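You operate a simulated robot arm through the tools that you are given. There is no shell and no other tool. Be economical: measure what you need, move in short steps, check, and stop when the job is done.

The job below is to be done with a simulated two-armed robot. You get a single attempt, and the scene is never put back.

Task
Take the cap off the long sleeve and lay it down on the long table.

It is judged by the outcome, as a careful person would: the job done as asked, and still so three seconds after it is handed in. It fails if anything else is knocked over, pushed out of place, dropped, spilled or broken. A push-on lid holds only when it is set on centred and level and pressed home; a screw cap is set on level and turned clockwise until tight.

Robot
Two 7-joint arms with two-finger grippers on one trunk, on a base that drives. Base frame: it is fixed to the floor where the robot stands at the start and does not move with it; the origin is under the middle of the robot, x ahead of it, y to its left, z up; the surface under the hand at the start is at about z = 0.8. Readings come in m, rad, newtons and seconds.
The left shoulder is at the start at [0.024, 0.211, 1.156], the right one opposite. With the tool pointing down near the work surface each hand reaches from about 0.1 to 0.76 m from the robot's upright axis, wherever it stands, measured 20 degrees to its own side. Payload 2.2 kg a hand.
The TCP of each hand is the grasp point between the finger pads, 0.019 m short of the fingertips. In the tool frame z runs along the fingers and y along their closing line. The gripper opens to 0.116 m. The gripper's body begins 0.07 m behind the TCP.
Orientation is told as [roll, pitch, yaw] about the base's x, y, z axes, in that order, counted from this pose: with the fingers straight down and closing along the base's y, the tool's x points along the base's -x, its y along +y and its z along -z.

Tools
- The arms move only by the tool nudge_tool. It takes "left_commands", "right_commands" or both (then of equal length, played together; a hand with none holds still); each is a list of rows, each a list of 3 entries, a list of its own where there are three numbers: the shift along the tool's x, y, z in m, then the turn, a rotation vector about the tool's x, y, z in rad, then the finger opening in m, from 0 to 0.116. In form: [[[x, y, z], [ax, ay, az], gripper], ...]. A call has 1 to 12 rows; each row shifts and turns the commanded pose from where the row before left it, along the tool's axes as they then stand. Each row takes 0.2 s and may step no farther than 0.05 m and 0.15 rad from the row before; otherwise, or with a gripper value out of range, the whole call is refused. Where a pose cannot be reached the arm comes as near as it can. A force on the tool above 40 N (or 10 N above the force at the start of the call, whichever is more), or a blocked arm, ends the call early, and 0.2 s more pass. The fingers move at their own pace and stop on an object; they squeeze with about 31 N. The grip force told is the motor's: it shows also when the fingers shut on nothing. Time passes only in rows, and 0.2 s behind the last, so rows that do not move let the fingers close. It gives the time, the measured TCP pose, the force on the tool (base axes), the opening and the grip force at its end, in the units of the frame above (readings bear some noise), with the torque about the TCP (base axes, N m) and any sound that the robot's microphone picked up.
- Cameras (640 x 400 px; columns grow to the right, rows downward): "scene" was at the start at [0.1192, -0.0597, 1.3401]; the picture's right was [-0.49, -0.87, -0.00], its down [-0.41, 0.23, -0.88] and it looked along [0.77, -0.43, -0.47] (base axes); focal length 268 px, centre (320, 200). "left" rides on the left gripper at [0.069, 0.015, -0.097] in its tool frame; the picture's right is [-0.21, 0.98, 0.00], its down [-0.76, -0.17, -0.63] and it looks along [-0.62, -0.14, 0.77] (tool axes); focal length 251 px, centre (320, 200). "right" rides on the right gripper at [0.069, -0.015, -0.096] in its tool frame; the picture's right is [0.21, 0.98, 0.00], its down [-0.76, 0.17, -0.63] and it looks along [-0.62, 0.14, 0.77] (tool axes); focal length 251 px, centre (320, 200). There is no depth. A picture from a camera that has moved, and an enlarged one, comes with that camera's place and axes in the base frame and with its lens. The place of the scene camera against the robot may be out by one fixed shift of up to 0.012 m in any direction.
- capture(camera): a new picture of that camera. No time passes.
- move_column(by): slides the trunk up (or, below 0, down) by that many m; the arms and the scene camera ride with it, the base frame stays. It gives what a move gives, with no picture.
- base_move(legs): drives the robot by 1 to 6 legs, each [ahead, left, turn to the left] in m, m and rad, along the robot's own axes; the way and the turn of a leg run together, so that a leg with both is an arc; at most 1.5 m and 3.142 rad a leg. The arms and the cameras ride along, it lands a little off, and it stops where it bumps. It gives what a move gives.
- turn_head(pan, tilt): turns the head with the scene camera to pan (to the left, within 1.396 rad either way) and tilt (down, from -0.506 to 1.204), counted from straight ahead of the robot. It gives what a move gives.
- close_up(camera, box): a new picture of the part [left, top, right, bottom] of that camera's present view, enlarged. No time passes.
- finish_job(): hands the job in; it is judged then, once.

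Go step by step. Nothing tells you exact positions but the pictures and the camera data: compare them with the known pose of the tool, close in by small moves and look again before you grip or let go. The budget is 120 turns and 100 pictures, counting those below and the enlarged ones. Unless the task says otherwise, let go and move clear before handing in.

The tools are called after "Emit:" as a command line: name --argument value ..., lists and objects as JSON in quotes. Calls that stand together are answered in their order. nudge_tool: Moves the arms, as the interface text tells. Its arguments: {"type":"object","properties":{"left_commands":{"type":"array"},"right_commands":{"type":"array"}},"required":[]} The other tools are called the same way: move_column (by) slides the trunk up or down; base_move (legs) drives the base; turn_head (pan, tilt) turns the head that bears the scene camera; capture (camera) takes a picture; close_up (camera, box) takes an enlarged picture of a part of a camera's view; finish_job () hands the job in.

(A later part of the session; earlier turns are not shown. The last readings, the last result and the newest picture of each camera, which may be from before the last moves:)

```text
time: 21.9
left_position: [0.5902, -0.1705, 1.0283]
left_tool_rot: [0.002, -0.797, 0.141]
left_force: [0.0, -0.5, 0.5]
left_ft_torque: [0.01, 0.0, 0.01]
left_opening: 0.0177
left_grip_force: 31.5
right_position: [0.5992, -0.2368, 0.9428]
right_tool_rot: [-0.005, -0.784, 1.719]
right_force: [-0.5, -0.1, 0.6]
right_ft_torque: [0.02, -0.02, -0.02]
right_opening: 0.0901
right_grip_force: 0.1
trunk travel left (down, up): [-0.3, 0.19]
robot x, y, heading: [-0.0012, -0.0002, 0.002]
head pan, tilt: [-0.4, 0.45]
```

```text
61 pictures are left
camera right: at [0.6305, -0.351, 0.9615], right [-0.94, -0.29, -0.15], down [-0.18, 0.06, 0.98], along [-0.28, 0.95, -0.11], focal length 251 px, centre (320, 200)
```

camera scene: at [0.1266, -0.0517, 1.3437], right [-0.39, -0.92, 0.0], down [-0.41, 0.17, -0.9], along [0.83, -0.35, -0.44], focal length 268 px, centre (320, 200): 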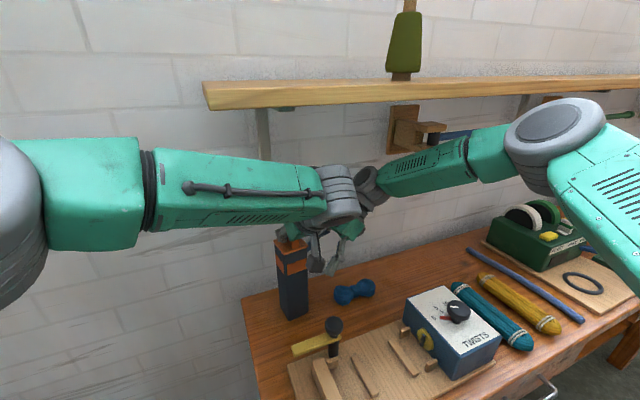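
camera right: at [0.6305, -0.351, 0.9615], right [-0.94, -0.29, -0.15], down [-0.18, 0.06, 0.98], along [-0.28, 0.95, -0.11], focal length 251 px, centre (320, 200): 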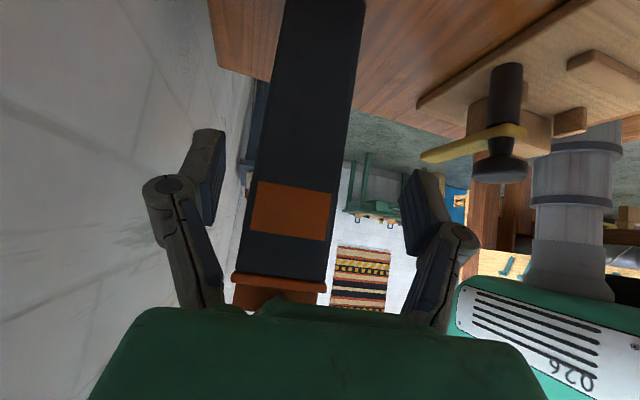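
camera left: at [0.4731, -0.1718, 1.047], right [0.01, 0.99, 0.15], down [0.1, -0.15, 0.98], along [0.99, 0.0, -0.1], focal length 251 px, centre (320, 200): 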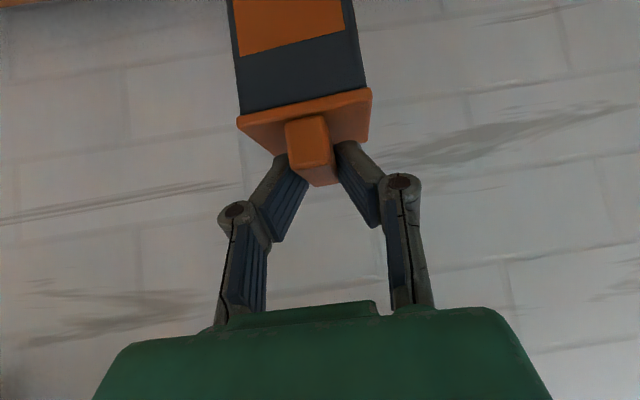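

The alignment is good: the sleeve stands between the right fingers, about 5 mm toward the wall. I'll correct that and go in most of the way.

Emit:
nudge_tool --right_commands '[[[0, -0.005, 0.01], [0, 0, 0], 0.09], [[0, 0, 0.0125], [0, 0, 0], 0.09], [[0, 0, 0.0125], [0, 0, 0], 0.09], [[0, 0, 0.0125], [0, 0, 0], 0.09], [[0, 0, 0.0125], [0, 0, 0], 0.09], [[0, 0, 0], [0, 0, 0], 0.09]]'

Emit:
capture --camera "right"

Emit:
close_up --camera "scene" --box '[230, 160, 430, 330]'

```text
time: 23.3
left_position: [0.5899, -0.1703, 1.0293]
left_tool_rot: [0.001, -0.796, 0.141]
left_force: [0.8, 0.3, -0.4]
left_ft_torque: [-0.02, -0.02, 0.03]
left_opening: 0.0178
left_grip_force: 31.4
right_position: [0.5973, -0.1948, 0.9002]
right_tool_rot: [-0.002, -0.783, 1.719]
right_force: [0.0, 1.0, 0.1]
right_ft_torque: [-0.03, 0.02, 0.01]
right_opening: 0.0899
right_grip_force: 0.1
trunk travel left (down, up): [-0.3, 0.19]
robot x, y, heading: [-0.0001, -0.0015, 0.001]
head pan, tilt: [-0.4, 0.45]
```

```text
60 pictures are left
camera right: at [0.6294, -0.3088, 0.9176], right [-0.94, -0.29, -0.15], down [-0.18, 0.06, 0.98], along [-0.28, 0.95, -0.11], focal length 251 px, centre (320, 200)
```

right: 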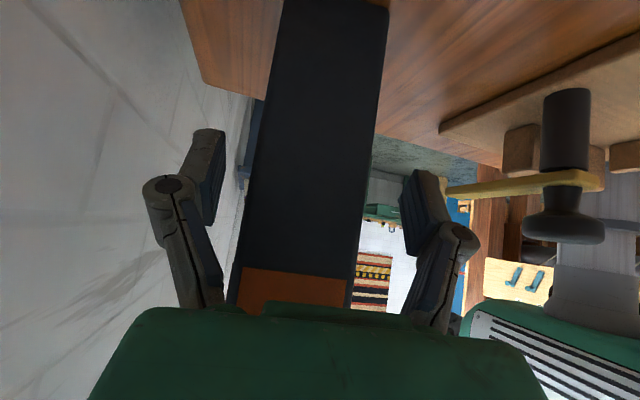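

```text
2.35 times, centred on (330, 245) of scene
camera zoom: at [0.1269, -0.0515, 1.3436], right [-0.39, -0.92, 0.0], down [-0.41, 0.17, -0.9], along [0.83, -0.35, -0.44], focal length 632 px, centre (296, 94)
```

zoom: 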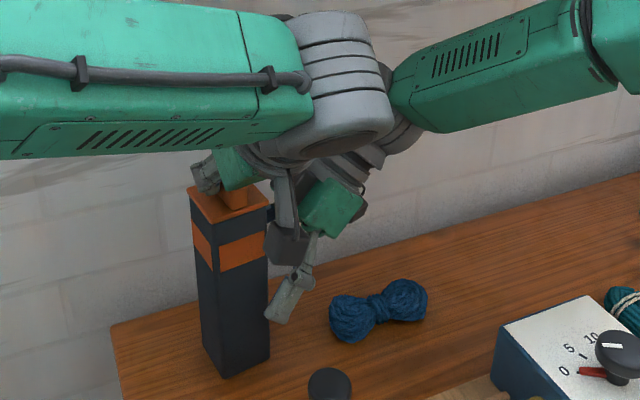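

The sleeve is centred between the right fingers. I'll go in the last 3 cm and partly close.

Emit:
nudge_tool --right_commands '[[[0, 0, 0.01], [0, 0, 0], 0.09], [[0, 0, 0.01], [0, 0, 0], 0.09], [[0, 0, 0.008], [0, 0, 0], 0.09], [[0, 0, 0], [0, 0, 0], 0.075], [[0, 0, 0], [0, 0, 0], 0.068]]'

Emit:
capture --camera "right"

```text
time: 24.5
left_position: [0.591, -0.1714, 1.0285]
left_tool_rot: [0.002, -0.796, 0.142]
left_force: [-0.2, 0.3, 0.6]
left_ft_torque: [0.0, 0.01, 0.0]
left_opening: 0.0181
left_grip_force: 30.9
right_position: [0.595, -0.1753, 0.8813]
right_tool_rot: [-0.002, -0.784, 1.716]
right_force: [1.1, 0.2, 0.9]
right_ft_torque: [-0.01, 0.05, 0.0]
right_opening: 0.068
right_grip_force: 0.3
trunk travel left (down, up): [-0.3, 0.19]
robot x, y, heading: [0.0, -0.001, 0.003]
head pan, tilt: [-0.4, 0.45]
```

```text
58 pictures are left
camera right: at [0.6271, -0.2897, 0.8984], right [-0.94, -0.29, -0.15], down [-0.18, 0.06, 0.98], along [-0.28, 0.95, -0.11], focal length 251 px, centre (320, 200)
```

right: 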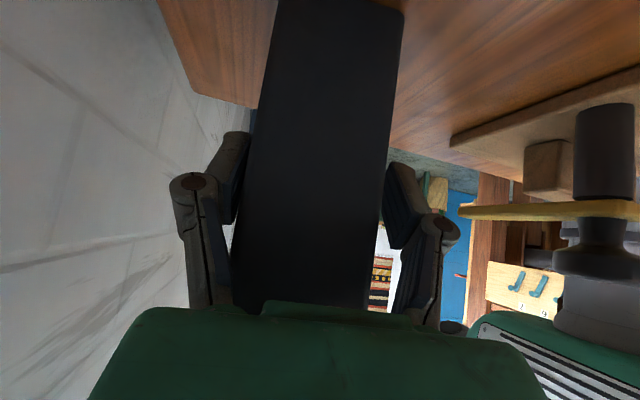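

Nearly perfect, with the sleeve about 2 mm off centre. I'll correct that and close the right hand on the body.

Emit:
nudge_tool --right_commands '[[[0, -0.0015, 0], [0, 0, 0], 0.062], [[0, 0, 0], [0, 0, 0], 0.057], [[0, 0, 0], [0, 0, 0], 0.052], [[0, 0, 0], [0, 0, 0], 0.045], [[0, 0, 0], [0, 0, 0], 0.03]]'

Emit:
capture --camera "right"

Emit:
close_up --camera "scene" --box '[220, 200, 380, 330]'

```text
time: 25.7
left_position: [0.5902, -0.171, 1.0286]
left_tool_rot: [0.0, -0.796, 0.143]
left_force: [0.8, -0.3, -0.4]
left_ft_torque: [0.02, 0.0, -0.03]
left_opening: 0.0179
left_grip_force: 31.2
right_position: [0.5948, -0.1745, 0.8796]
right_tool_rot: [-0.005, -0.783, 1.719]
right_force: [1.0, -0.1, 1.2]
right_ft_torque: [0.01, 0.01, -0.01]
right_opening: 0.0549
right_grip_force: 31.2
trunk travel left (down, up): [-0.3, 0.19]
robot x, y, heading: [0.0012, -0.0026, -0.001]
head pan, tilt: [-0.4, 0.45]
```

```text
57 pictures are left
camera right: at [0.6288, -0.2891, 0.8983], right [-0.94, -0.29, -0.15], down [-0.18, 0.06, 0.98], along [-0.28, 0.95, -0.11], focal length 251 px, centre (320, 200)
```

right: 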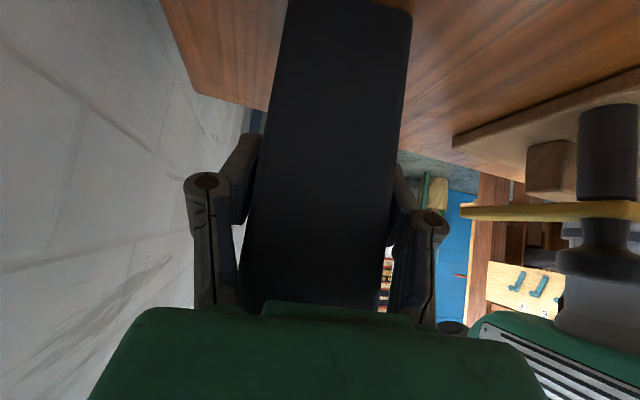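

```text
3.08 times, centred on (300, 265) of scene
camera zoom: at [0.1271, -0.0512, 1.3436], right [-0.39, -0.92, 0.0], down [-0.41, 0.17, -0.9], along [0.83, -0.35, -0.44], focal length 826 px, centre (382, 0)
```

zoom: 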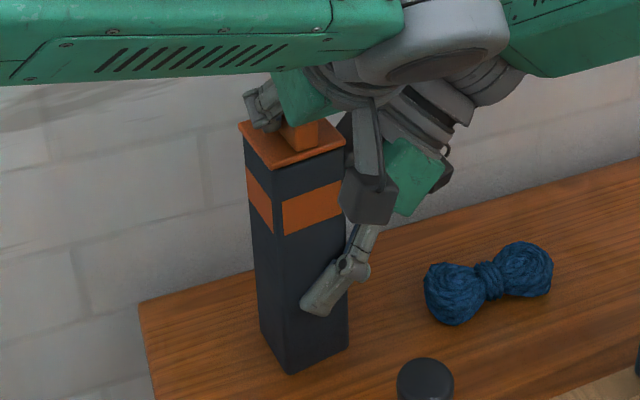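

Both hands hold, and the right hand grips the sleeve body at 55 mm. Now I'll pull the cap straight up with the left hand while the right stays still.

Emit:
nudge_tool --left_commands '[[[-0.00143, 0, -0.0014], [0, 0, 0], 0.0], [[-0.00143, 0, -0.0014], [0, 0, 0], 0.0], [[-0.00143, 0, -0.0014], [0, 0, 0], 0.0], [[-0.00143, 0, -0.0014], [0, 0, 0], 0.0], [[0, 0, 0], [0, 0, 0], 0.0]]' --right_commands '[[[0, 0, 0], [0, 0, 0], 0.03], [[0, 0, 0], [0, 0, 0], 0.03], [[0, 0, 0], [0, 0, 0], 0.03], [[0, 0, 0], [0, 0, 0], 0.03], [[0, 0, 0], [0, 0, 0], 0.03]]'

Emit:
close_up --camera "left" --box '[200, 0, 420, 200]'

Emit:
close_up --camera "scene" --box '[220, 200, 380, 330]'

```text
time: 26.9
left_position: [0.5902, -0.1705, 1.0372]
left_tool_rot: [0.001, -0.796, 0.142]
left_force: [0.0, -0.3, -1.4]
left_ft_torque: [0.05, -0.02, 0.01]
left_opening: 0.0177
left_grip_force: 31.0
right_position: [0.597, -0.1741, 0.8801]
right_tool_rot: [-0.005, -0.784, 1.717]
right_force: [0.5, 0.1, 1.3]
right_ft_torque: [0.08, 0.06, -0.03]
right_opening: 0.0554
right_grip_force: 30.6
trunk travel left (down, up): [-0.3, 0.19]
robot x, y, heading: [-0.0021, -0.0008, 0.001]
head pan, tilt: [-0.4, 0.45]
```

```text
2.00 times, centred on (310, 100) of left
camera zoom: at [0.472, -0.1715, 1.0549], right [0.01, 0.99, 0.15], down [0.1, -0.15, 0.98], along [0.99, 0.0, -0.1], focal length 503 px, centre (340, 400)
```

zoom: 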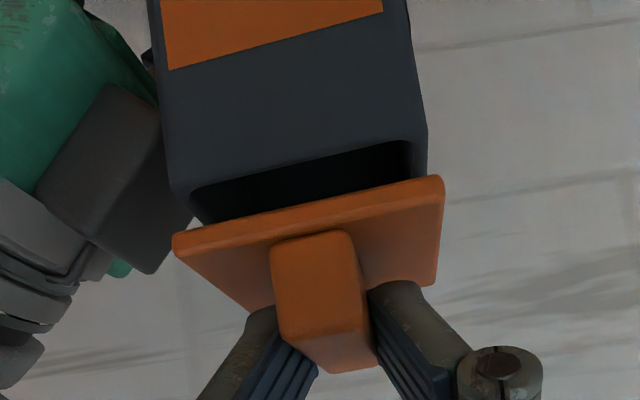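

```text
3.08 times, centred on (300, 265) of scene
camera zoom: at [0.127, -0.0511, 1.3436], right [-0.39, -0.92, 0.0], down [-0.41, 0.17, -0.9], along [0.83, -0.35, -0.44], focal length 826 px, centre (382, 0)
```

zoom: 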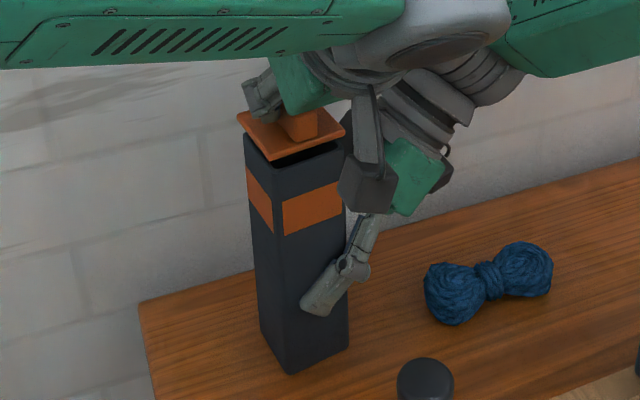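

The cap is off and the sleeve stayed put. I'll raise it another 12 mm and check that it's fully clear of the sleeve mouth.

Emit:
nudge_tool --left_commands '[[[-0.00285, 0, -0.0028], [0, 0, 0], 0.0], [[-0.00285, 0, -0.0028], [0, 0, 0], 0.0], [[-0.00285, 0, -0.0028], [0, 0, 0], 0.0], [[0, 0, 0], [0, 0, 0], 0.0]]'

Emit:
capture --camera "left"

Emit:
close_up --camera "scene" --box '[250, 180, 350, 260]'

```text
time: 27.9
left_position: [0.5914, -0.1701, 1.049]
left_tool_rot: [0.002, -0.796, 0.139]
left_force: [0.1, 0.5, -0.4]
left_ft_torque: [-0.01, 0.01, 0.01]
left_opening: 0.0178
left_grip_force: 30.7
right_position: [0.5966, -0.1741, 0.8808]
right_tool_rot: [-0.003, -0.785, 1.717]
right_force: [-0.5, 1.0, 0.6]
right_ft_torque: [0.01, 0.05, -0.02]
right_opening: 0.0553
right_grip_force: 31.5
trunk travel left (down, up): [-0.3, 0.19]
robot x, y, heading: [-0.0012, 0.0, 0.003]
head pan, tilt: [-0.4, 0.45]
```

```text
53 pictures are left
camera left: at [0.4722, -0.171, 1.0667], right [0.01, 0.99, 0.15], down [0.1, -0.15, 0.98], along [0.99, 0.0, -0.1], focal length 251 px, centre (320, 200)
```

left: 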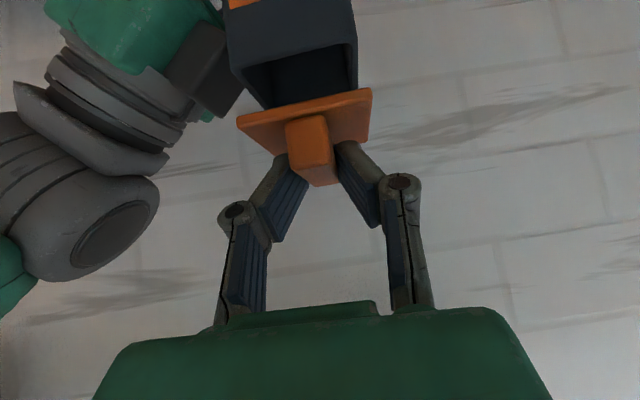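

```text
5.00 times, centred on (300, 220) of scene
camera zoom: at [0.127, -0.0511, 1.3436], right [-0.39, -0.92, 0.0], down [-0.41, 0.17, -0.9], along [0.83, -0.35, -0.44], focal length 1342 px, centre (420, 100)
```

zoom: 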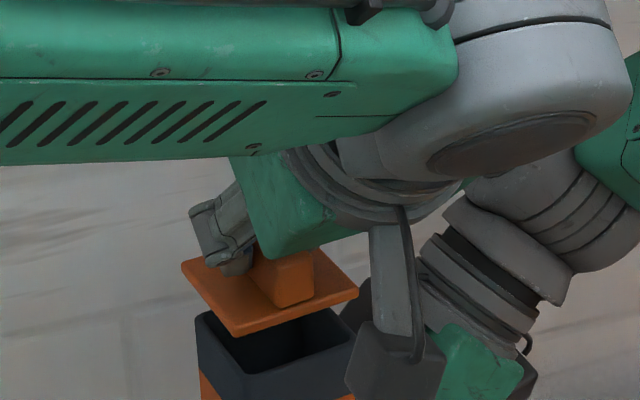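

The cap is a flat plate and fully clear. I'll draw the left hand back and up along its fingers, then release the sleeve with the right hand.

Emit:
nudge_tool --left_commands '[[[0, 0, -0.015], [0, 0, 0], 0.0], [[0, 0, -0.015], [0, 0, 0], 0.0], [[0, 0, -0.015], [0, 0, 0], 0.0], [[0, 0, -0.015], [0, 0, 0], 0.0], [[0.008, 0, -0.015], [0, 0, 0], 0.0], [[0, 0, 0], [0, 0, 0], 0.0]]'

Emit:
nudge_tool --right_commands '[[[0, 0, 0], [0, 0, 0], 0.058], [[0, 0, 0], [0, 0, 0], 0.07], [[0, 0, 0], [0, 0, 0], 0.09], [[0, 0, 0], [0, 0, 0], 0.09]]'

Emit:
capture --camera "right"

Emit:
capture --camera "scene"

```text
time: 29.3
left_position: [0.5457, -0.1649, 1.0901]
left_tool_rot: [-0.012, -0.775, 0.176]
left_force: [-0.2, -0.4, 0.5]
left_ft_torque: [0.0, -0.01, 0.01]
left_opening: 0.0179
left_grip_force: 31.2
right_position: [0.5953, -0.1743, 0.8808]
right_tool_rot: [-0.003, -0.784, 1.718]
right_force: [-0.1, -0.1, 0.2]
right_ft_torque: [-0.05, 0.13, 0.02]
right_opening: 0.0553
right_grip_force: 31.2
trunk travel left (down, up): [-0.3, 0.19]
robot x, y, heading: [-0.001, -0.0025, -0.001]
head pan, tilt: [-0.4, 0.45]
```

```text
time: 30.3
left_position: [0.543, -0.1664, 1.0959]
left_tool_rot: [-0.02, -0.781, 0.181]
left_force: [-0.2, 0.8, 0.3]
left_ft_torque: [0.02, -0.03, 0.01]
left_opening: 0.0179
left_grip_force: 31.0
right_position: [0.5968, -0.1745, 0.8793]
right_tool_rot: [-0.002, -0.783, 1.72]
right_force: [-0.1, -0.8, 0.1]
right_ft_torque: [0.01, 0.01, 0.0]
right_opening: 0.09
right_grip_force: 0.0
trunk travel left (down, up): [-0.3, 0.19]
robot x, y, heading: [0.0005, 0.0016, 0.001]
head pan, tilt: [-0.4, 0.45]
```

```text
51 pictures are left
camera right: at [0.6288, -0.2891, 0.8983], right [-0.94, -0.29, -0.15], down [-0.18, 0.06, 0.98], along [-0.28, 0.95, -0.11], focal length 251 px, centre (320, 200)
```

right: 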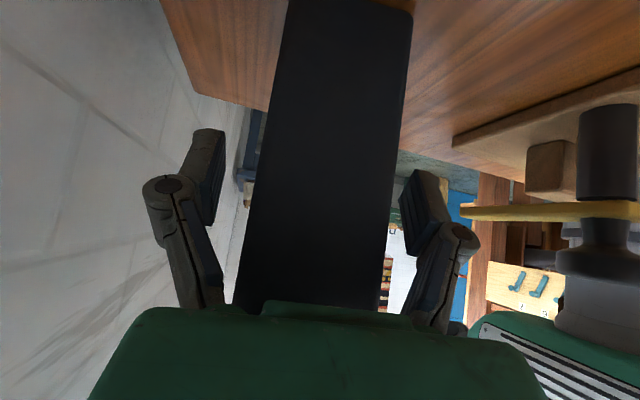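

```text
50 pictures are left
camera scene: at [0.1268, -0.0512, 1.3437], right [-0.39, -0.92, 0.0], down [-0.41, 0.17, -0.9], along [0.83, -0.35, -0.44], focal length 268 px, centre (320, 200)
```

scene: 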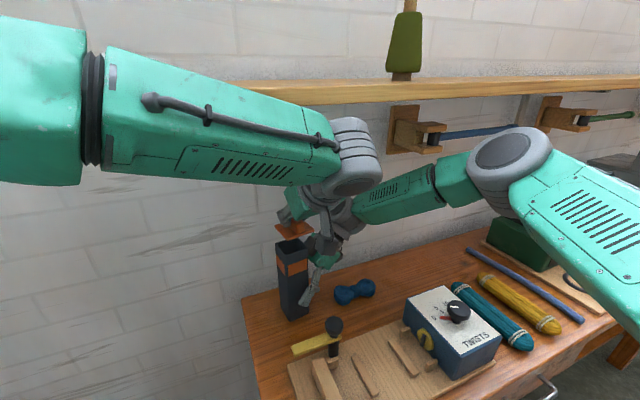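

The right hand is open and the sleeve stands. I'll retrace the right hand's path outward.

Emit:
nudge_tool --right_commands '[[[0, 0, -0.0145], [0, 0, 0], 0.09], [[0, 0, -0.0145], [0, 0, 0], 0.09], [[0, 0, -0.0145], [0, 0, 0], 0.09], [[0, 0, -0.0145], [0, 0, 0], 0.09], [[0, 0, -0.0145], [0, 0, 0], 0.09], [[0, 0, -0.0145], [0, 0, 0], 0.09], [[0, 0.0155, 0], [0, 0, 0], 0.09], [[0, 0.0155, 0], [0, 0, 0], 0.09], [[0, 0.0155, 0], [0, 0, 0], 0.09], [[0, 0.0155, 0], [0, 0, 0], 0.09], [[0, 0.0155, 0], [0, 0, 0], 0.09], [[0, 0.0155, 0], [0, 0, 0], 0.09]]'

Emit:
nudge_tool --right_commands '[[[0, 0.0022, -0.0212], [0, 0, 0], 0.09], [[0, 0.0022, -0.0212], [0, 0, 0], 0.09], [[0, 0.0022, -0.0212], [0, 0, 0], 0.09], [[0, 0.0022, -0.0212], [0, 0, 0], 0.09], [[0, 0.0022, -0.0212], [0, 0, 0], 0.09], [[0, 0.0022, -0.0212], [0, 0, 0], 0.09], [[0.0031, 0.0178, -0.0121], [0, 0, 0], 0.09], [[0.0031, 0.0178, -0.0121], [0, 0, 0], 0.09], [[0.0031, 0.0178, -0.0121], [0, 0, 0], 0.09], [[0.0031, 0.0178, -0.0121], [0, 0, 0], 0.09], [[0.0031, 0.0178, -0.0121], [0, 0, 0], 0.09], [[0.0031, 0.0178, -0.0121], [0, 0, 0], 0.09]]'

Emit:
capture --camera "scene"

```text
time: 32.9
left_position: [0.5431, -0.1664, 1.0998]
left_tool_rot: [-0.022, -0.79, 0.184]
left_force: [-0.2, -0.3, -0.1]
left_ft_torque: [-0.02, 0.01, -0.04]
left_opening: 0.0177
left_grip_force: 31.2
right_position: [0.5129, -0.2492, 0.9401]
right_tool_rot: [-0.005, -0.784, 1.719]
right_force: [-0.2, 0.5, -0.8]
right_ft_torque: [0.01, -0.04, -0.02]
right_opening: 0.0899
right_grip_force: 0.1
trunk travel left (down, up): [-0.3, 0.19]
robot x, y, heading: [0.0012, -0.001, -0.002]
head pan, tilt: [-0.4, 0.45]
```

```text
time: 35.5
left_position: [0.5429, -0.1672, 1.1004]
left_tool_rot: [-0.021, -0.789, 0.181]
left_force: [0.2, 0.4, 0.3]
left_ft_torque: [0.03, -0.01, -0.03]
left_opening: 0.0178
left_grip_force: 31.1
right_position: [0.4163, -0.4186, 1.0683]
right_tool_rot: [-0.005, -0.784, 1.72]
right_force: [0.4, -0.6, 0.7]
right_ft_torque: [-0.01, 0.01, 0.0]
right_opening: 0.09
right_grip_force: 0.1
trunk travel left (down, up): [-0.3, 0.19]
robot x, y, heading: [0.0033, -0.0035, -0.0]
head pan, tilt: [-0.4, 0.45]
```

```text
49 pictures are left
camera scene: at [0.124, -0.0542, 1.3438], right [-0.39, -0.92, 0.0], down [-0.4, 0.17, -0.9], along [0.83, -0.35, -0.44], focal length 268 px, centre (320, 200)
```

scene: 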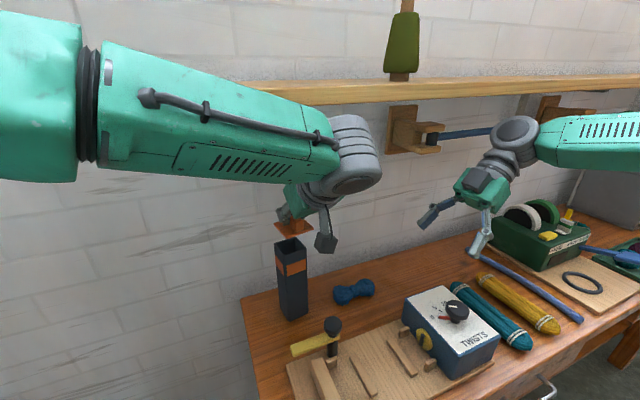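

The sleeve is untouched. There's free table around (0.62, -0.48), behind the TWISTS box, so I'll pull both hands back a bit and then drive about 0.29 m to the right so the left arm can reach it.

Emit:
nudge_tool --left_commands '[[[0.005, 0, 0], [0, 0, 0], 0.0], [[0.005, 0, 0], [0, 0, 0], 0.0], [[0.005, 0, 0], [0, 0, 0], 0.0], [[0.005, 0, 0], [0, 0, 0], 0.0], [[0.005, 0, 0], [0, 0, 0], 0.0], [[0.005, 0, 0], [0, 0, 0], 0.0]]' --right_commands '[[[-0.009, 0.016, -0.009], [0, 0, 0], 0.09], [[-0.009, 0.016, -0.009], [0, 0, 0], 0.09], [[-0.009, 0.016, -0.009], [0, 0, 0], 0.09], [[-0.009, 0.016, -0.009], [0, 0, 0], 0.09], [[-0.009, 0.016, -0.009], [0, 0, 0], 0.09], [[-0.009, 0.016, -0.009], [0, 0, 0], 0.09]]'

Emit:
turn_head --pan -0.9 --tilt 0.4

Emit:
capture --camera "scene"

```text
time: 36.9
left_position: [0.5207, -0.1721, 1.0806]
left_tool_rot: [-0.018, -0.793, 0.175]
left_force: [-0.3, -0.4, -1.2]
left_ft_torque: [0.02, 0.02, 0.0]
left_opening: 0.0178
left_grip_force: 31.1
right_position: [0.3205, -0.432, 1.1442]
right_tool_rot: [-0.004, -0.782, 1.717]
right_force: [0.5, 1.1, 1.2]
right_ft_torque: [0.0, 0.0, -0.01]
right_opening: 0.0898
right_grip_force: 0.2
trunk travel left (down, up): [-0.3, 0.19]
robot x, y, heading: [0.0009, -0.0039, 0.006]
head pan, tilt: [-0.4, 0.45]
```

```text
time: 37.8
left_position: [0.5214, -0.1718, 1.0762]
left_tool_rot: [-0.014, -0.792, 0.169]
left_force: [0.0, 0.9, -0.9]
left_ft_torque: [0.01, -0.01, -0.01]
left_opening: 0.0181
left_grip_force: 31.2
right_position: [0.3214, -0.4307, 1.1448]
right_tool_rot: [-0.003, -0.784, 1.718]
right_force: [0.0, -0.2, -0.6]
right_ft_torque: [-0.02, -0.02, -0.03]
right_opening: 0.0903
right_grip_force: 0.1
trunk travel left (down, up): [-0.3, 0.19]
robot x, y, heading: [0.0018, -0.0025, -0.005]
head pan, tilt: [-0.901, 0.4]
```

```text
48 pictures are left
camera scene: at [0.0974, -0.0905, 1.3484], right [-0.78, -0.62, 0.0], down [-0.24, 0.31, -0.92], along [0.57, -0.72, -0.39], focal length 268 px, centre (320, 200)
```

scene: 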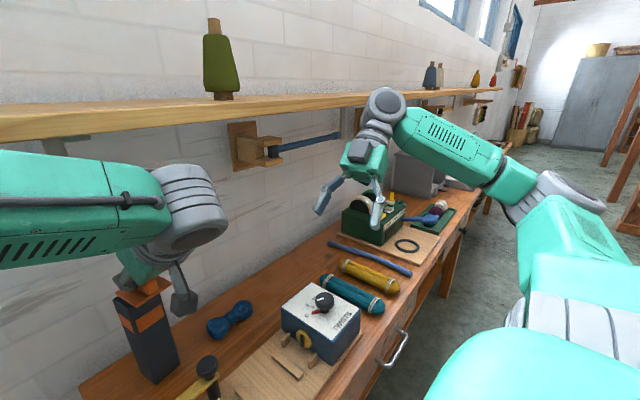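

The shelf and table recede slightly to the right, so the way is clear. I'll drive 0.29 m right.

Emit:
base_move --legs '[[0, -0.29, 0]]'

Emit:
turn_head --pan -0.5 --tilt 0.6

Emit:
capture --camera "scene"

Emit:
capture --camera "left"

```text
time: 39.8
left_position: [0.5193, -0.4472, 1.0868]
left_tool_rot: [-0.046, -0.797, 0.185]
left_force: [0.8, 1.0, 0.6]
left_ft_torque: [-0.11, 0.14, -0.04]
left_opening: 0.018
left_grip_force: 31.1
right_position: [0.3186, -0.7004, 1.1525]
right_tool_rot: [-0.001, -0.766, 1.717]
right_force: [0.5, 0.6, 0.7]
right_ft_torque: [-0.01, -0.04, -0.01]
right_opening: 0.0898
right_grip_force: 0.1
trunk travel left (down, up): [-0.3, 0.19]
robot x, y, heading: [-0.0005, -0.2879, -0.001]
head pan, tilt: [-0.901, 0.4]
```

```text
time: 40.7
left_position: [0.5178, -0.4435, 1.0872]
left_tool_rot: [-0.044, -0.797, 0.186]
left_force: [0.1, 1.4, 0.1]
left_ft_torque: [-0.05, 0.06, -0.07]
left_opening: 0.0178
left_grip_force: 31.2
right_position: [0.3178, -0.6974, 1.1523]
right_tool_rot: [-0.002, -0.763, 1.718]
right_force: [0.0, -1.1, -0.3]
right_ft_torque: [0.0, 0.04, -0.02]
right_opening: 0.0901
right_grip_force: 0.1
trunk travel left (down, up): [-0.3, 0.19]
robot x, y, heading: [-0.0002, -0.2836, -0.001]
head pan, tilt: [-0.499, 0.6]
```

```text
47 pictures are left
camera scene: at [0.1171, -0.3323, 1.3307], right [-0.48, -0.88, 0.0], down [-0.5, 0.27, -0.82], along [0.72, -0.4, -0.57], focal length 268 px, centre (320, 200)
```

scene: 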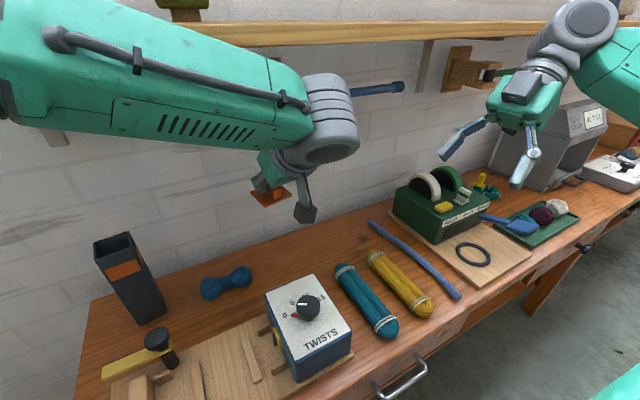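

```text
46 pictures are left
camera left: at [0.3974, -0.4451, 1.1053], right [0.0, 0.99, 0.12], down [0.1, -0.12, 0.99], along [1.0, 0.01, -0.09], focal length 251 px, centre (320, 200)
```

left: 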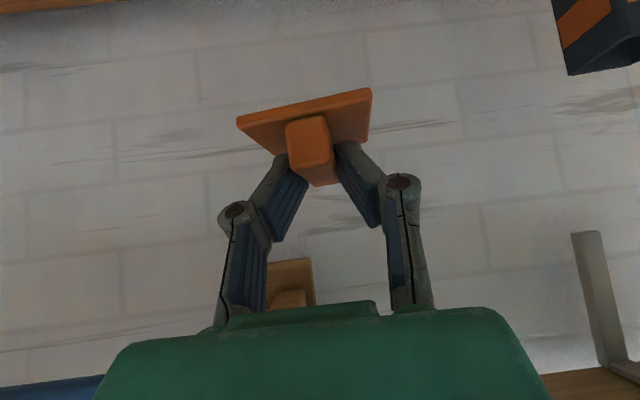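

The spot at about (0.63, -0.49) is free, clear of the yarn, rope and TWISTS box. I'll lower the cap toward it most of the way.

Emit:
nudge_tool --left_commands '[[[0.0078, -0.0075, 0.0255], [0, 0, 0], 0.0], [[0.0078, -0.0075, 0.0255], [0, 0, 0], 0.0], [[0.0078, -0.0075, 0.0255], [0, 0, 0], 0.0], [[0.0078, -0.0075, 0.0255], [0, 0, 0], 0.0], [[0.0078, -0.0075, 0.0255], [0, 0, 0], 0.0], [[0.0078, -0.0075, 0.0255], [0, 0, 0], 0.0], [[0, 0, 0], [0, 0, 0], 0.0]]'

Emit:
capture --camera "scene"

Emit:
capture --camera "left"

```text
time: 42.3
left_position: [0.5914, -0.4727, 0.9594]
left_tool_rot: [-0.037, -0.798, 0.179]
left_force: [0.3, -0.3, 1.6]
left_ft_torque: [0.02, 0.0, -0.02]
left_opening: 0.0179
left_grip_force: 30.6
left hand out of reach, approached as far as the arm can: row 5, 6
right_position: [0.3183, -0.7064, 1.1494]
right_tool_rot: [-0.005, -0.773, 1.72]
right_force: [-0.2, 0.8, -0.4]
right_ft_torque: [0.0, -0.02, 0.01]
right_opening: 0.0904
right_grip_force: 0.1
trunk travel left (down, up): [-0.3, 0.19]
robot x, y, heading: [-0.0, -0.2813, -0.001]
head pan, tilt: [-0.499, 0.6]
```

```text
45 pictures are left
camera scene: at [0.1177, -0.3448, 1.3302], right [-0.48, -0.88, 0.0], down [-0.5, 0.28, -0.82], along [0.72, -0.39, -0.57], focal length 268 px, centre (320, 200)
```

scene: 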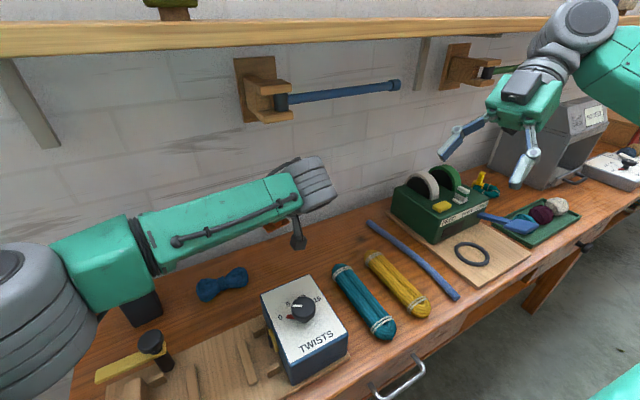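

```text
44 pictures are left
camera left: at [0.4733, -0.4741, 0.9773], right [0.0, 0.99, 0.13], down [0.1, -0.13, 0.99], along [1.0, 0.01, -0.09], focal length 251 px, centre (320, 200)
```

left: 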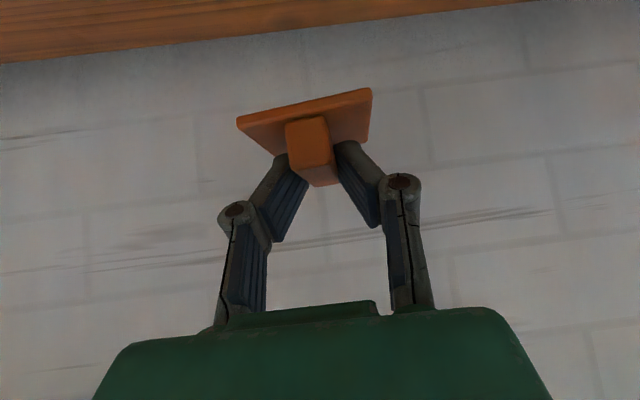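

The arm hits its reach limit here because the elbow is folded out low. I'll raise the hand a little and back the base up by 0.12 m so that the arm works more stretched and the elbow stays off the table.

Emit:
nudge_tool --left_commands '[[[-0.0107, 0, -0.0105], [0, 0, 0], 0.0], [[-0.0107, 0, -0.0105], [0, 0, 0], 0.0], [[-0.0107, 0, -0.0105], [0, 0, 0], 0.0], [[-0.0107, 0, -0.0105], [0, 0, 0], 0.0], [[-0.0107, 0, -0.0105], [0, 0, 0], 0.0], [[0, 0, 0], [0, 0, 0], 0.0]]'

Emit:
base_move --legs '[[-0.12, 0, 0]]'

Emit:
capture --camera "scene"

```text
time: 43.7
left_position: [0.5895, -0.4781, 1.0335]
left_tool_rot: [-0.029, -0.799, 0.172]
left_force: [-0.6, -0.3, -0.5]
left_ft_torque: [0.01, -0.01, -0.02]
left_opening: 0.0181
left_grip_force: 31.0
right_position: [0.3165, -0.7166, 1.1457]
right_tool_rot: [-0.006, -0.777, 1.719]
right_force: [-0.2, -0.5, -0.6]
right_ft_torque: [0.0, 0.01, 0.0]
right_opening: 0.0898
right_grip_force: 0.1
trunk travel left (down, up): [-0.3, 0.19]
robot x, y, heading: [-0.0031, -0.2901, -0.002]
head pan, tilt: [-0.499, 0.6]
```

```text
time: 44.9
left_position: [0.4715, -0.4699, 1.0354]
left_tool_rot: [-0.036, -0.799, 0.178]
left_force: [0.7, -0.4, -1.7]
left_ft_torque: [0.0, 0.02, 0.0]
left_opening: 0.0178
left_grip_force: 30.7
right_position: [0.199, -0.706, 1.1498]
right_tool_rot: [-0.004, -0.769, 1.719]
right_force: [-0.4, -0.4, 0.2]
right_ft_torque: [0.01, -0.02, -0.04]
right_opening: 0.0901
right_grip_force: 0.1
trunk travel left (down, up): [-0.3, 0.19]
robot x, y, heading: [-0.1154, -0.2891, -0.004]
head pan, tilt: [-0.499, 0.6]
```

```text
43 pictures are left
camera scene: at [0.0, -0.3426, 1.3303], right [-0.48, -0.88, 0.0], down [-0.5, 0.27, -0.82], along [0.72, -0.39, -0.57], focal length 268 px, centre (320, 200)
```

scene: 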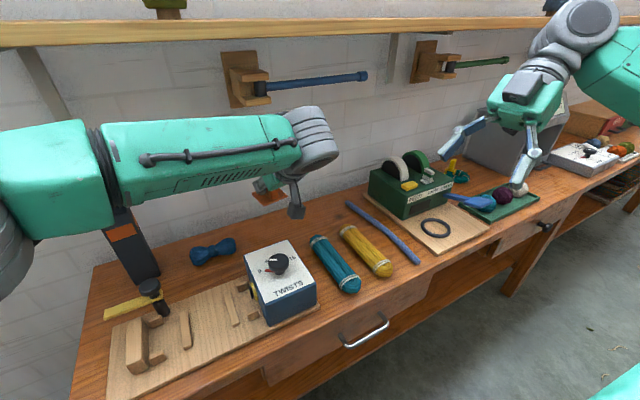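

Now there's room. I'll reach out to just above the target spot, levelling the cap on the way.

Emit:
nudge_tool --left_commands '[[[-0.001, -0.0043, 0.0203], [-0.0018, 0, 0.0018], 0.0], [[-0.001, -0.0043, 0.0203], [-0.0018, 0, 0.0018], 0.0], [[-0.001, -0.0043, 0.0203], [-0.0018, 0, 0.0018], 0.0], [[-0.001, -0.0043, 0.0203], [-0.0018, 0, 0.0018], 0.0], [[-0.001, -0.0043, 0.0203], [-0.0018, 0, 0.0018], 0.0], [[-0.001, -0.0043, 0.0203], [-0.0018, 0, 0.0018], 0.0], [[-0.001, -0.0043, 0.0203], [-0.0018, 0, 0.0018], 0.0], [[-0.001, -0.0043, 0.0203], [-0.0018, 0, 0.0018], 0.0], [[-0.001, -0.0043, 0.0203], [-0.0018, 0, 0.0018], 0.0], [[-0.001, -0.0043, 0.0203], [-0.0018, 0, 0.0018], 0.0], [[0, 0, 0], [0, 0, 0], 0.0]]'

Emit:
capture --camera "scene"

Emit:
capture --camera "left"

```text
time: 47.3
left_position: [0.5318, -0.4498, 0.9756]
left_tool_rot: [-0.016, -0.8, 0.162]
left_force: [-0.2, -0.2, -0.5]
left_ft_torque: [0.0, -0.02, -0.02]
left_opening: 0.0179
left_grip_force: 30.8
left hand out of reach, approached as far as the arm can: row 2, 3, 4, 5, 6, 7, 8, 9, 10
right_position: [0.1953, -0.7035, 1.1511]
right_tool_rot: [-0.008, -0.767, 1.719]
right_force: [-0.7, 0.3, -1.0]
right_ft_torque: [0.03, 0.02, -0.02]
right_opening: 0.0899
right_grip_force: 0.1
trunk travel left (down, up): [-0.3, 0.19]
robot x, y, heading: [-0.1154, -0.283, -0.005]
head pan, tilt: [-0.499, 0.6]
```

```text
42 pictures are left
camera scene: at [-0.0003, -0.3448, 1.3302], right [-0.48, -0.88, 0.0], down [-0.5, 0.28, -0.82], along [0.72, -0.39, -0.57], focal length 268 px, centre (320, 200)
```

scene: 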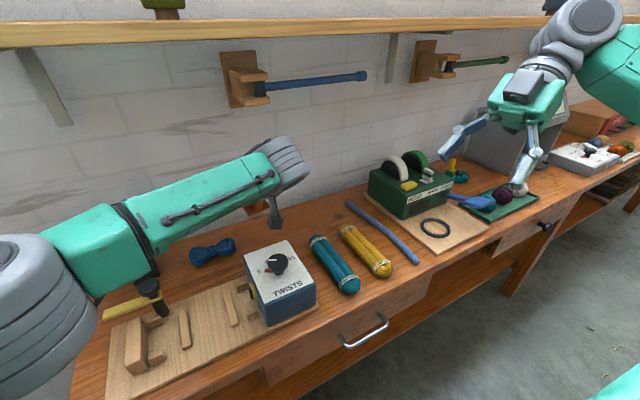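

```text
41 pictures are left
camera left: at [0.413, -0.4526, 0.9934], right [0.0, 0.99, 0.14], down [0.09, -0.14, 0.99], along [1.0, 0.01, -0.09], focal length 251 px, centre (320, 200)
```

left: 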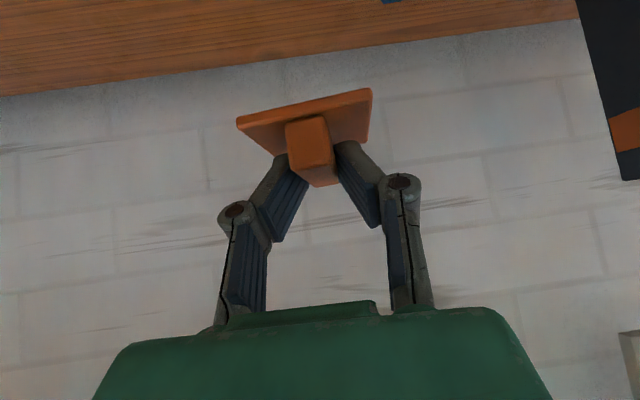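

From here too the limit is the wrist, because the left hand has to point forward while reaching across the body. I'll lift and withdraw the hand, then drive further right so the spot lies on the left arm's own side.

Emit:
nudge_tool --left_commands '[[[-0.0045, 0.0132, -0.0241], [0, 0, 0], 0.0], [[-0.0045, 0.0132, -0.0241], [0, 0, 0], 0.0], [[-0.0045, 0.0132, -0.0241], [0, 0, 0], 0.0], [[-0.0045, 0.0132, -0.0241], [0, 0, 0], 0.0], [[-0.0045, 0.0132, -0.0241], [0, 0, 0], 0.0], [[-0.0045, 0.0132, -0.0241], [0, 0, 0], 0.0], [[-0.0045, 0.0132, -0.0241], [0, 0, 0], 0.0], [[-0.0045, 0.0132, -0.0241], [0, 0, 0], 0.0], [[0, 0, 0], [0, 0, 0], 0.0]]'

Emit:
capture --camera "scene"

```text
time: 49.3
left_position: [0.4049, -0.3609, 1.1409]
left_tool_rot: [-0.025, -0.798, 0.178]
left_force: [0.1, -0.8, -0.9]
left_ft_torque: [0.0, -0.01, 0.03]
left_opening: 0.0181
left_grip_force: 31.2
right_position: [0.1982, -0.705, 1.1503]
right_tool_rot: [-0.003, -0.77, 1.718]
right_force: [0.1, -0.5, -0.1]
right_ft_torque: [0.0, 0.0, 0.03]
right_opening: 0.0903
right_grip_force: 0.0
trunk travel left (down, up): [-0.3, 0.19]
robot x, y, heading: [-0.118, -0.2861, -0.001]
head pan, tilt: [-0.499, 0.6]
```

```text
40 pictures are left
camera scene: at [0.0004, -0.3457, 1.33], right [-0.48, -0.88, 0.0], down [-0.5, 0.28, -0.82], along [0.72, -0.39, -0.57], focal length 268 px, centre (320, 200)
```

scene: 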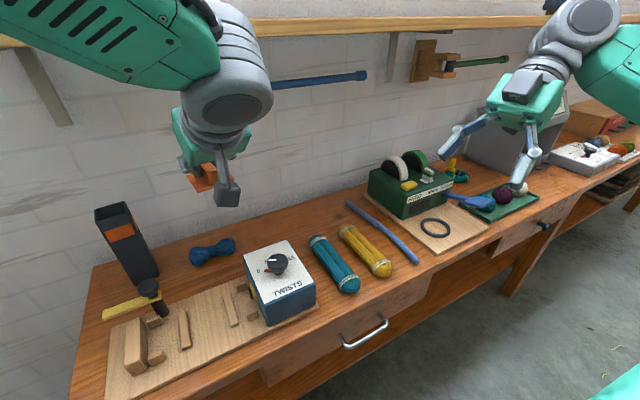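

The way to the right is clear, so I'll drive 0.31 m right.

Emit:
base_move --legs '[[0, -0.31, 0]]'

Emit:
turn_head --pan 0.1 --tilt 0.6

Emit:
capture --camera "scene"

```text
time: 51.4
left_position: [0.4038, -0.644, 1.1448]
left_tool_rot: [-0.043, -0.803, 0.195]
left_force: [-0.2, 1.2, 1.1]
left_ft_torque: [-0.09, 0.09, -0.09]
left_opening: 0.018
left_grip_force: 30.9
right_position: [0.1971, -0.9896, 1.1589]
right_tool_rot: [-0.005, -0.75, 1.725]
right_force: [-0.4, 0.0, 0.1]
right_ft_torque: [0.0, -0.02, -0.03]
right_opening: 0.0898
right_grip_force: 0.0
trunk travel left (down, up): [-0.3, 0.19]
robot x, y, heading: [-0.1151, -0.5918, 0.001]
head pan, tilt: [-0.499, 0.6]
```

```text
time: 52.4
left_position: [0.4035, -0.651, 1.1452]
left_tool_rot: [-0.039, -0.802, 0.194]
left_force: [-0.5, 0.5, -0.5]
left_ft_torque: [0.0, 0.01, 0.0]
left_opening: 0.0176
left_grip_force: 31.2
right_position: [0.1964, -0.9967, 1.1563]
right_tool_rot: [-0.007, -0.758, 1.726]
right_force: [-1.0, 0.1, 0.0]
right_ft_torque: [-0.03, -0.02, 0.04]
right_opening: 0.0899
right_grip_force: 0.1
trunk travel left (down, up): [-0.3, 0.19]
robot x, y, heading: [-0.1176, -0.5915, -0.0]
head pan, tilt: [0.099, 0.6]
```

```text
39 pictures are left
camera scene: at [0.0106, -0.5937, 1.333], right [0.02, -1.0, 0.0], down [-0.54, -0.01, -0.84], along [0.84, 0.01, -0.54], focal length 268 px, centre (320, 200)
```

scene: 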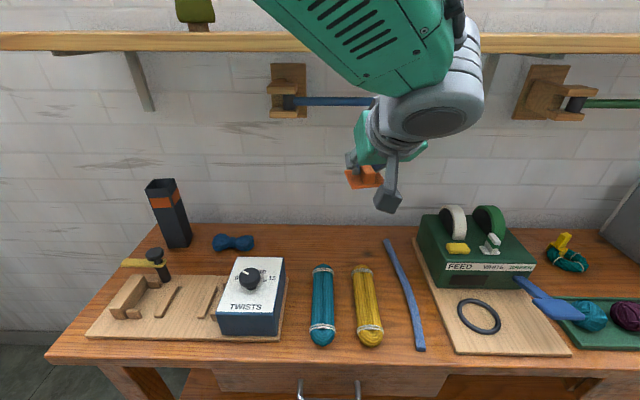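

From here the whole area is visible: the table behind the ropes around (0.61, -0.56) is empty. I'll lower the cap and bring it to that line first, then creep forward.

Emit:
nudge_tool --left_commands '[[[0.0069, 0.0088, 0.0237], [-0.0021, 0, 0.0022], 0.0], [[0.0069, 0.0088, 0.0237], [-0.0021, 0, 0.0022], 0.0], [[0.0069, 0.0088, 0.0237], [-0.0021, 0, 0.0022], 0.0], [[0.0069, 0.0088, 0.0237], [-0.0021, 0, 0.0022], 0.0], [[0.0069, 0.0088, 0.0237], [-0.0021, 0, 0.0022], 0.0], [[0.0069, 0.0088, 0.0237], [-0.0021, 0, 0.0022], 0.0], [[0.0069, 0.0088, 0.0237], [-0.0021, 0, 0.0022], 0.0], [[0.0069, 0.0088, 0.0237], [-0.0021, 0, 0.0022], 0.0], [[0.0069, 0.0088, 0.0237], [-0.0021, 0, 0.0022], 0.0], [[0, 0, 0], [0, 0, 0], 0.0]]'

Emit:
capture --camera "scene"

```text
time: 54.6
left_position: [0.5079, -0.5498, 0.9592]
left_tool_rot: [-0.036, -0.797, 0.223]
left_force: [-0.6, 0.0, -0.2]
left_ft_torque: [-0.03, -0.05, 0.01]
left_opening: 0.0177
left_grip_force: 31.2
right_position: [0.1965, -1.0023, 1.1533]
right_tool_rot: [-0.01, -0.761, 1.728]
right_force: [-0.3, 0.5, 0.3]
right_ft_torque: [0.02, 0.03, 0.03]
right_opening: 0.0899
right_grip_force: 0.0
trunk travel left (down, up): [-0.3, 0.19]
robot x, y, heading: [-0.1182, -0.5925, 0.006]
head pan, tilt: [0.099, 0.6]
```

```text
38 pictures are left
camera scene: at [0.0095, -0.6026, 1.3305], right [0.1, -0.99, -0.01], down [-0.56, -0.05, -0.82], along [0.82, 0.09, -0.57], focal length 268 px, centre (320, 200)
```

scene: 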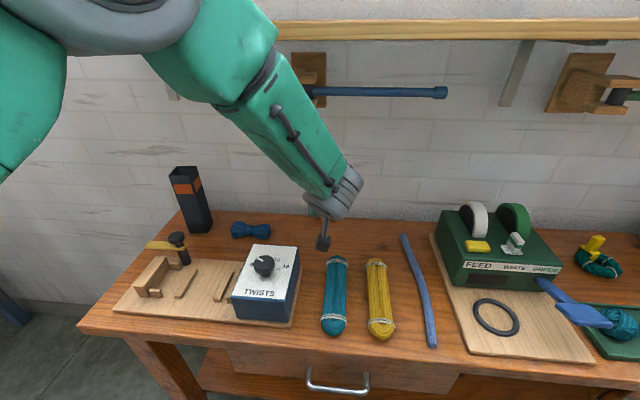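

The arm is in a comfortable pose now. I'll go forward and down toward (0.62, -0.56, 0.875).

Emit:
nudge_tool --left_commands '[[[-0.002, -0.0042, 0.0196], [-0.0026, 0, 0.0026], 0.0], [[-0.002, -0.0042, 0.0196], [-0.0026, 0, 0.0026], 0.0], [[-0.002, -0.0042, 0.0196], [-0.0026, 0, 0.0026], 0.0], [[-0.002, -0.0042, 0.0196], [-0.0026, 0, 0.0026], 0.0], [[-0.002, -0.0042, 0.0196], [-0.0026, 0, 0.0026], 0.0], [[-0.002, -0.0042, 0.0196], [-0.0026, 0, 0.0026], 0.0], [[-0.002, -0.0042, 0.0196], [-0.0026, 0, 0.0026], 0.0], [[0, 0, 0], [0, 0, 0], 0.0]]'

Emit:
capture --camera "scene"

Emit:
capture --camera "left"

```text
time: 56.4
left_position: [0.6105, -0.5727, 0.866]
left_tool_rot: [0.048, -0.804, 0.129]
left_force: [-0.6, 0.2, -0.1]
left_ft_torque: [-0.01, -0.04, 0.01]
left_opening: 0.018
left_grip_force: 30.7
right_position: [0.1957, -1.0002, 1.1547]
right_tool_rot: [-0.011, -0.761, 1.727]
right_force: [-0.3, 0.4, -0.4]
right_ft_torque: [0.0, -0.01, -0.01]
right_opening: 0.0902
right_grip_force: 0.1
trunk travel left (down, up): [-0.3, 0.19]
robot x, y, heading: [-0.1187, -0.5913, 0.002]
head pan, tilt: [0.099, 0.6]
```

```text
37 pictures are left
camera scene: at [0.0101, -0.5974, 1.3305], right [0.1, -0.99, 0.0], down [-0.56, -0.05, -0.82], along [0.82, 0.09, -0.57], focal length 268 px, centre (320, 200)
```

scene: 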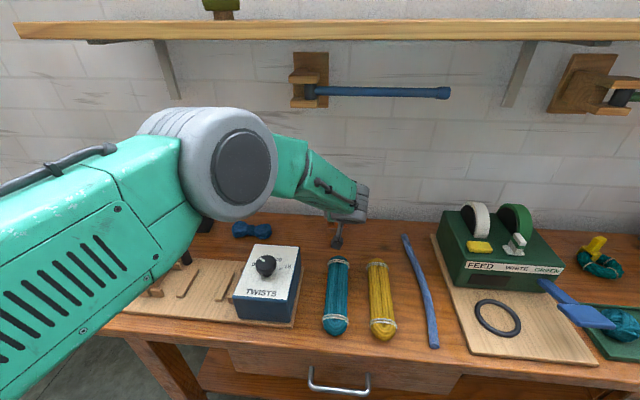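

```text
36 pictures are left
camera left: at [0.4917, -0.5779, 0.8835], right [-0.01, 0.98, 0.19], down [0.1, -0.18, 0.98], along [0.99, 0.03, -0.1], focal length 251 px, centre (320, 200)
```

left: 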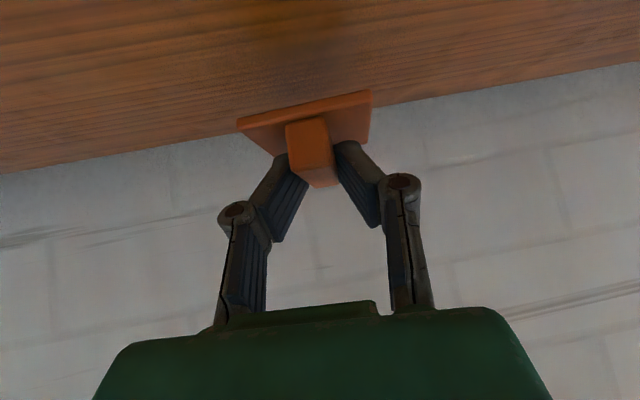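

The cap is right over the empty spot, about 3 cm above the table and tilted about 0.03 rad. I'll level it and go down 1.5 cm.

Emit:
nudge_tool --left_commands '[[[0.0036, 0, 0.0035], [0.008, 0, -0.008], 0.0], [[0.0036, 0, 0.0035], [0.008, 0, -0.008], 0.0], [[0.0036, 0, 0.0035], [0.007, 0, -0.007], 0.0], [[0, 0, 0], [0, 0, 0], 0.0], [[0, 0, 0], [0, 0, 0], 0.0]]'

Emit:
capture --camera "left"

Emit:
close_up --camera "scene" --box '[280, 170, 420, 270]'

```text
time: 57.6
left_position: [0.6117, -0.5741, 0.8507]
left_tool_rot: [0.001, -0.804, 0.161]
left_force: [0.1, -0.4, -0.6]
left_ft_torque: [-0.02, -0.03, -0.02]
left_opening: 0.0179
left_grip_force: 30.5
right_position: [0.1959, -1.0022, 1.1538]
right_tool_rot: [-0.01, -0.761, 1.728]
right_force: [0.1, -1.1, -0.1]
right_ft_torque: [-0.01, -0.01, -0.02]
right_opening: 0.09
right_grip_force: 0.0
trunk travel left (down, up): [-0.3, 0.19]
robot x, y, heading: [-0.1188, -0.5928, 0.002]
head pan, tilt: [0.099, 0.6]
```

```text
35 pictures are left
camera left: at [0.4926, -0.5776, 0.8686], right [-0.01, 0.99, 0.16], down [0.09, -0.15, 0.98], along [1.0, 0.03, -0.09], focal length 251 px, centre (320, 200)
```

left: 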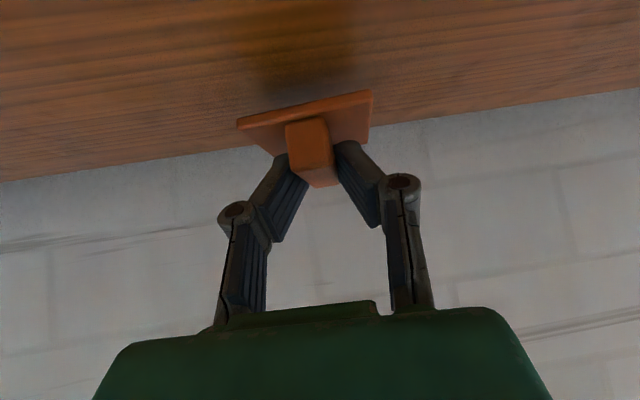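

```text
4.00 times, centred on (350, 220) of scene
camera zoom: at [0.0106, -0.5962, 1.3304], right [0.1, -0.99, 0.0], down [-0.57, -0.05, -0.82], along [0.82, 0.09, -0.57], focal length 1074 px, centre (200, 120)
```

zoom: 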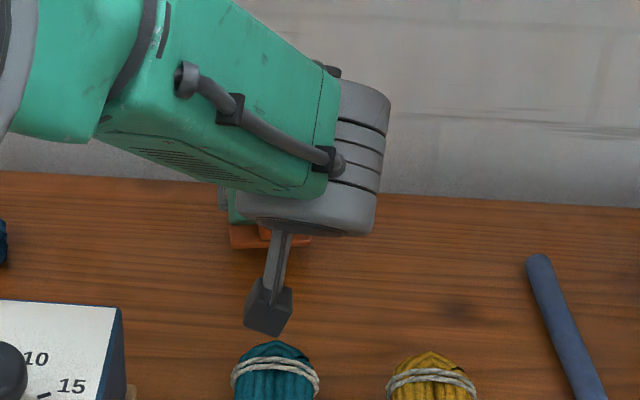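

The cap is level, but the wrist camera hangs close to the teal rope's end. I'll shift 4 cm left and 1.5 cm forward before setting down.

Emit:
nudge_tool --left_commands '[[[-0.0049, 0.0123, 0.005], [0, 0, 0], 0.0], [[-0.0049, 0.0123, 0.005], [0, 0, 0], 0.0], [[-0.0049, 0.0123, 0.005], [0, 0, 0], 0.0], [[0, 0, 0], [0, 0, 0], 0.0], [[0, 0, 0], [0, 0, 0], 0.0]]'

Emit:
close_up --camera "scene" --box '[220, 170, 420, 300]'

Emit:
capture --camera "left"

```text
time: 58.8
left_position: [0.6276, -0.5359, 0.8505]
left_tool_rot: [0.002, -0.806, 0.158]
left_force: [0.4, -0.6, -0.1]
left_ft_torque: [0.02, -0.01, 0.04]
left_opening: 0.0178
left_grip_force: 31.2
right_position: [0.1962, -1.0029, 1.1542]
right_tool_rot: [-0.009, -0.765, 1.727]
right_force: [-0.4, 0.2, -1.0]
right_ft_torque: [0.0, -0.01, -0.05]
right_opening: 0.09
right_grip_force: 0.1
trunk travel left (down, up): [-0.3, 0.19]
robot x, y, heading: [-0.1155, -0.5918, 0.005]
head pan, tilt: [0.099, 0.6]
```

```text
3.08 times, centred on (320, 235) of scene
camera zoom: at [0.0107, -0.5977, 1.3303], right [0.1, -0.99, 0.0], down [-0.57, -0.05, -0.82], along [0.82, 0.09, -0.57], focal length 826 px, centre (320, 92)
```

zoom: 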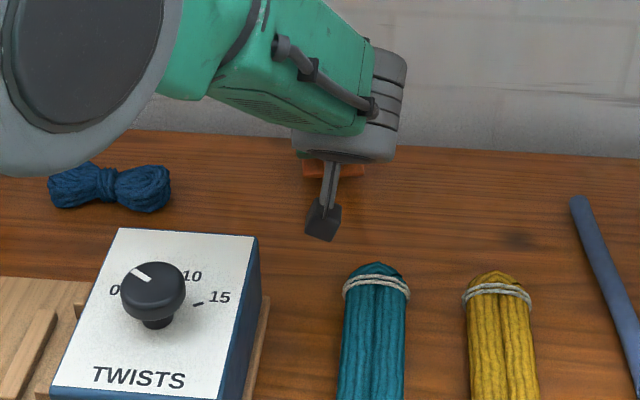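

```text
32 pictures are left
camera left: at [0.5077, -0.539, 0.8687], right [-0.01, 0.99, 0.16], down [0.09, -0.15, 0.98], along [1.0, 0.02, -0.09], focal length 251 px, centre (320, 200)
```

left: 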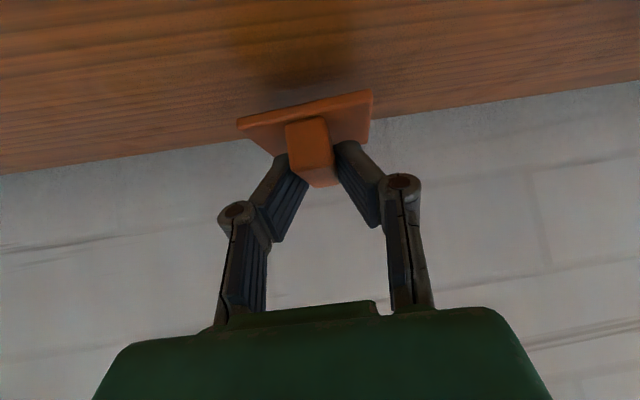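

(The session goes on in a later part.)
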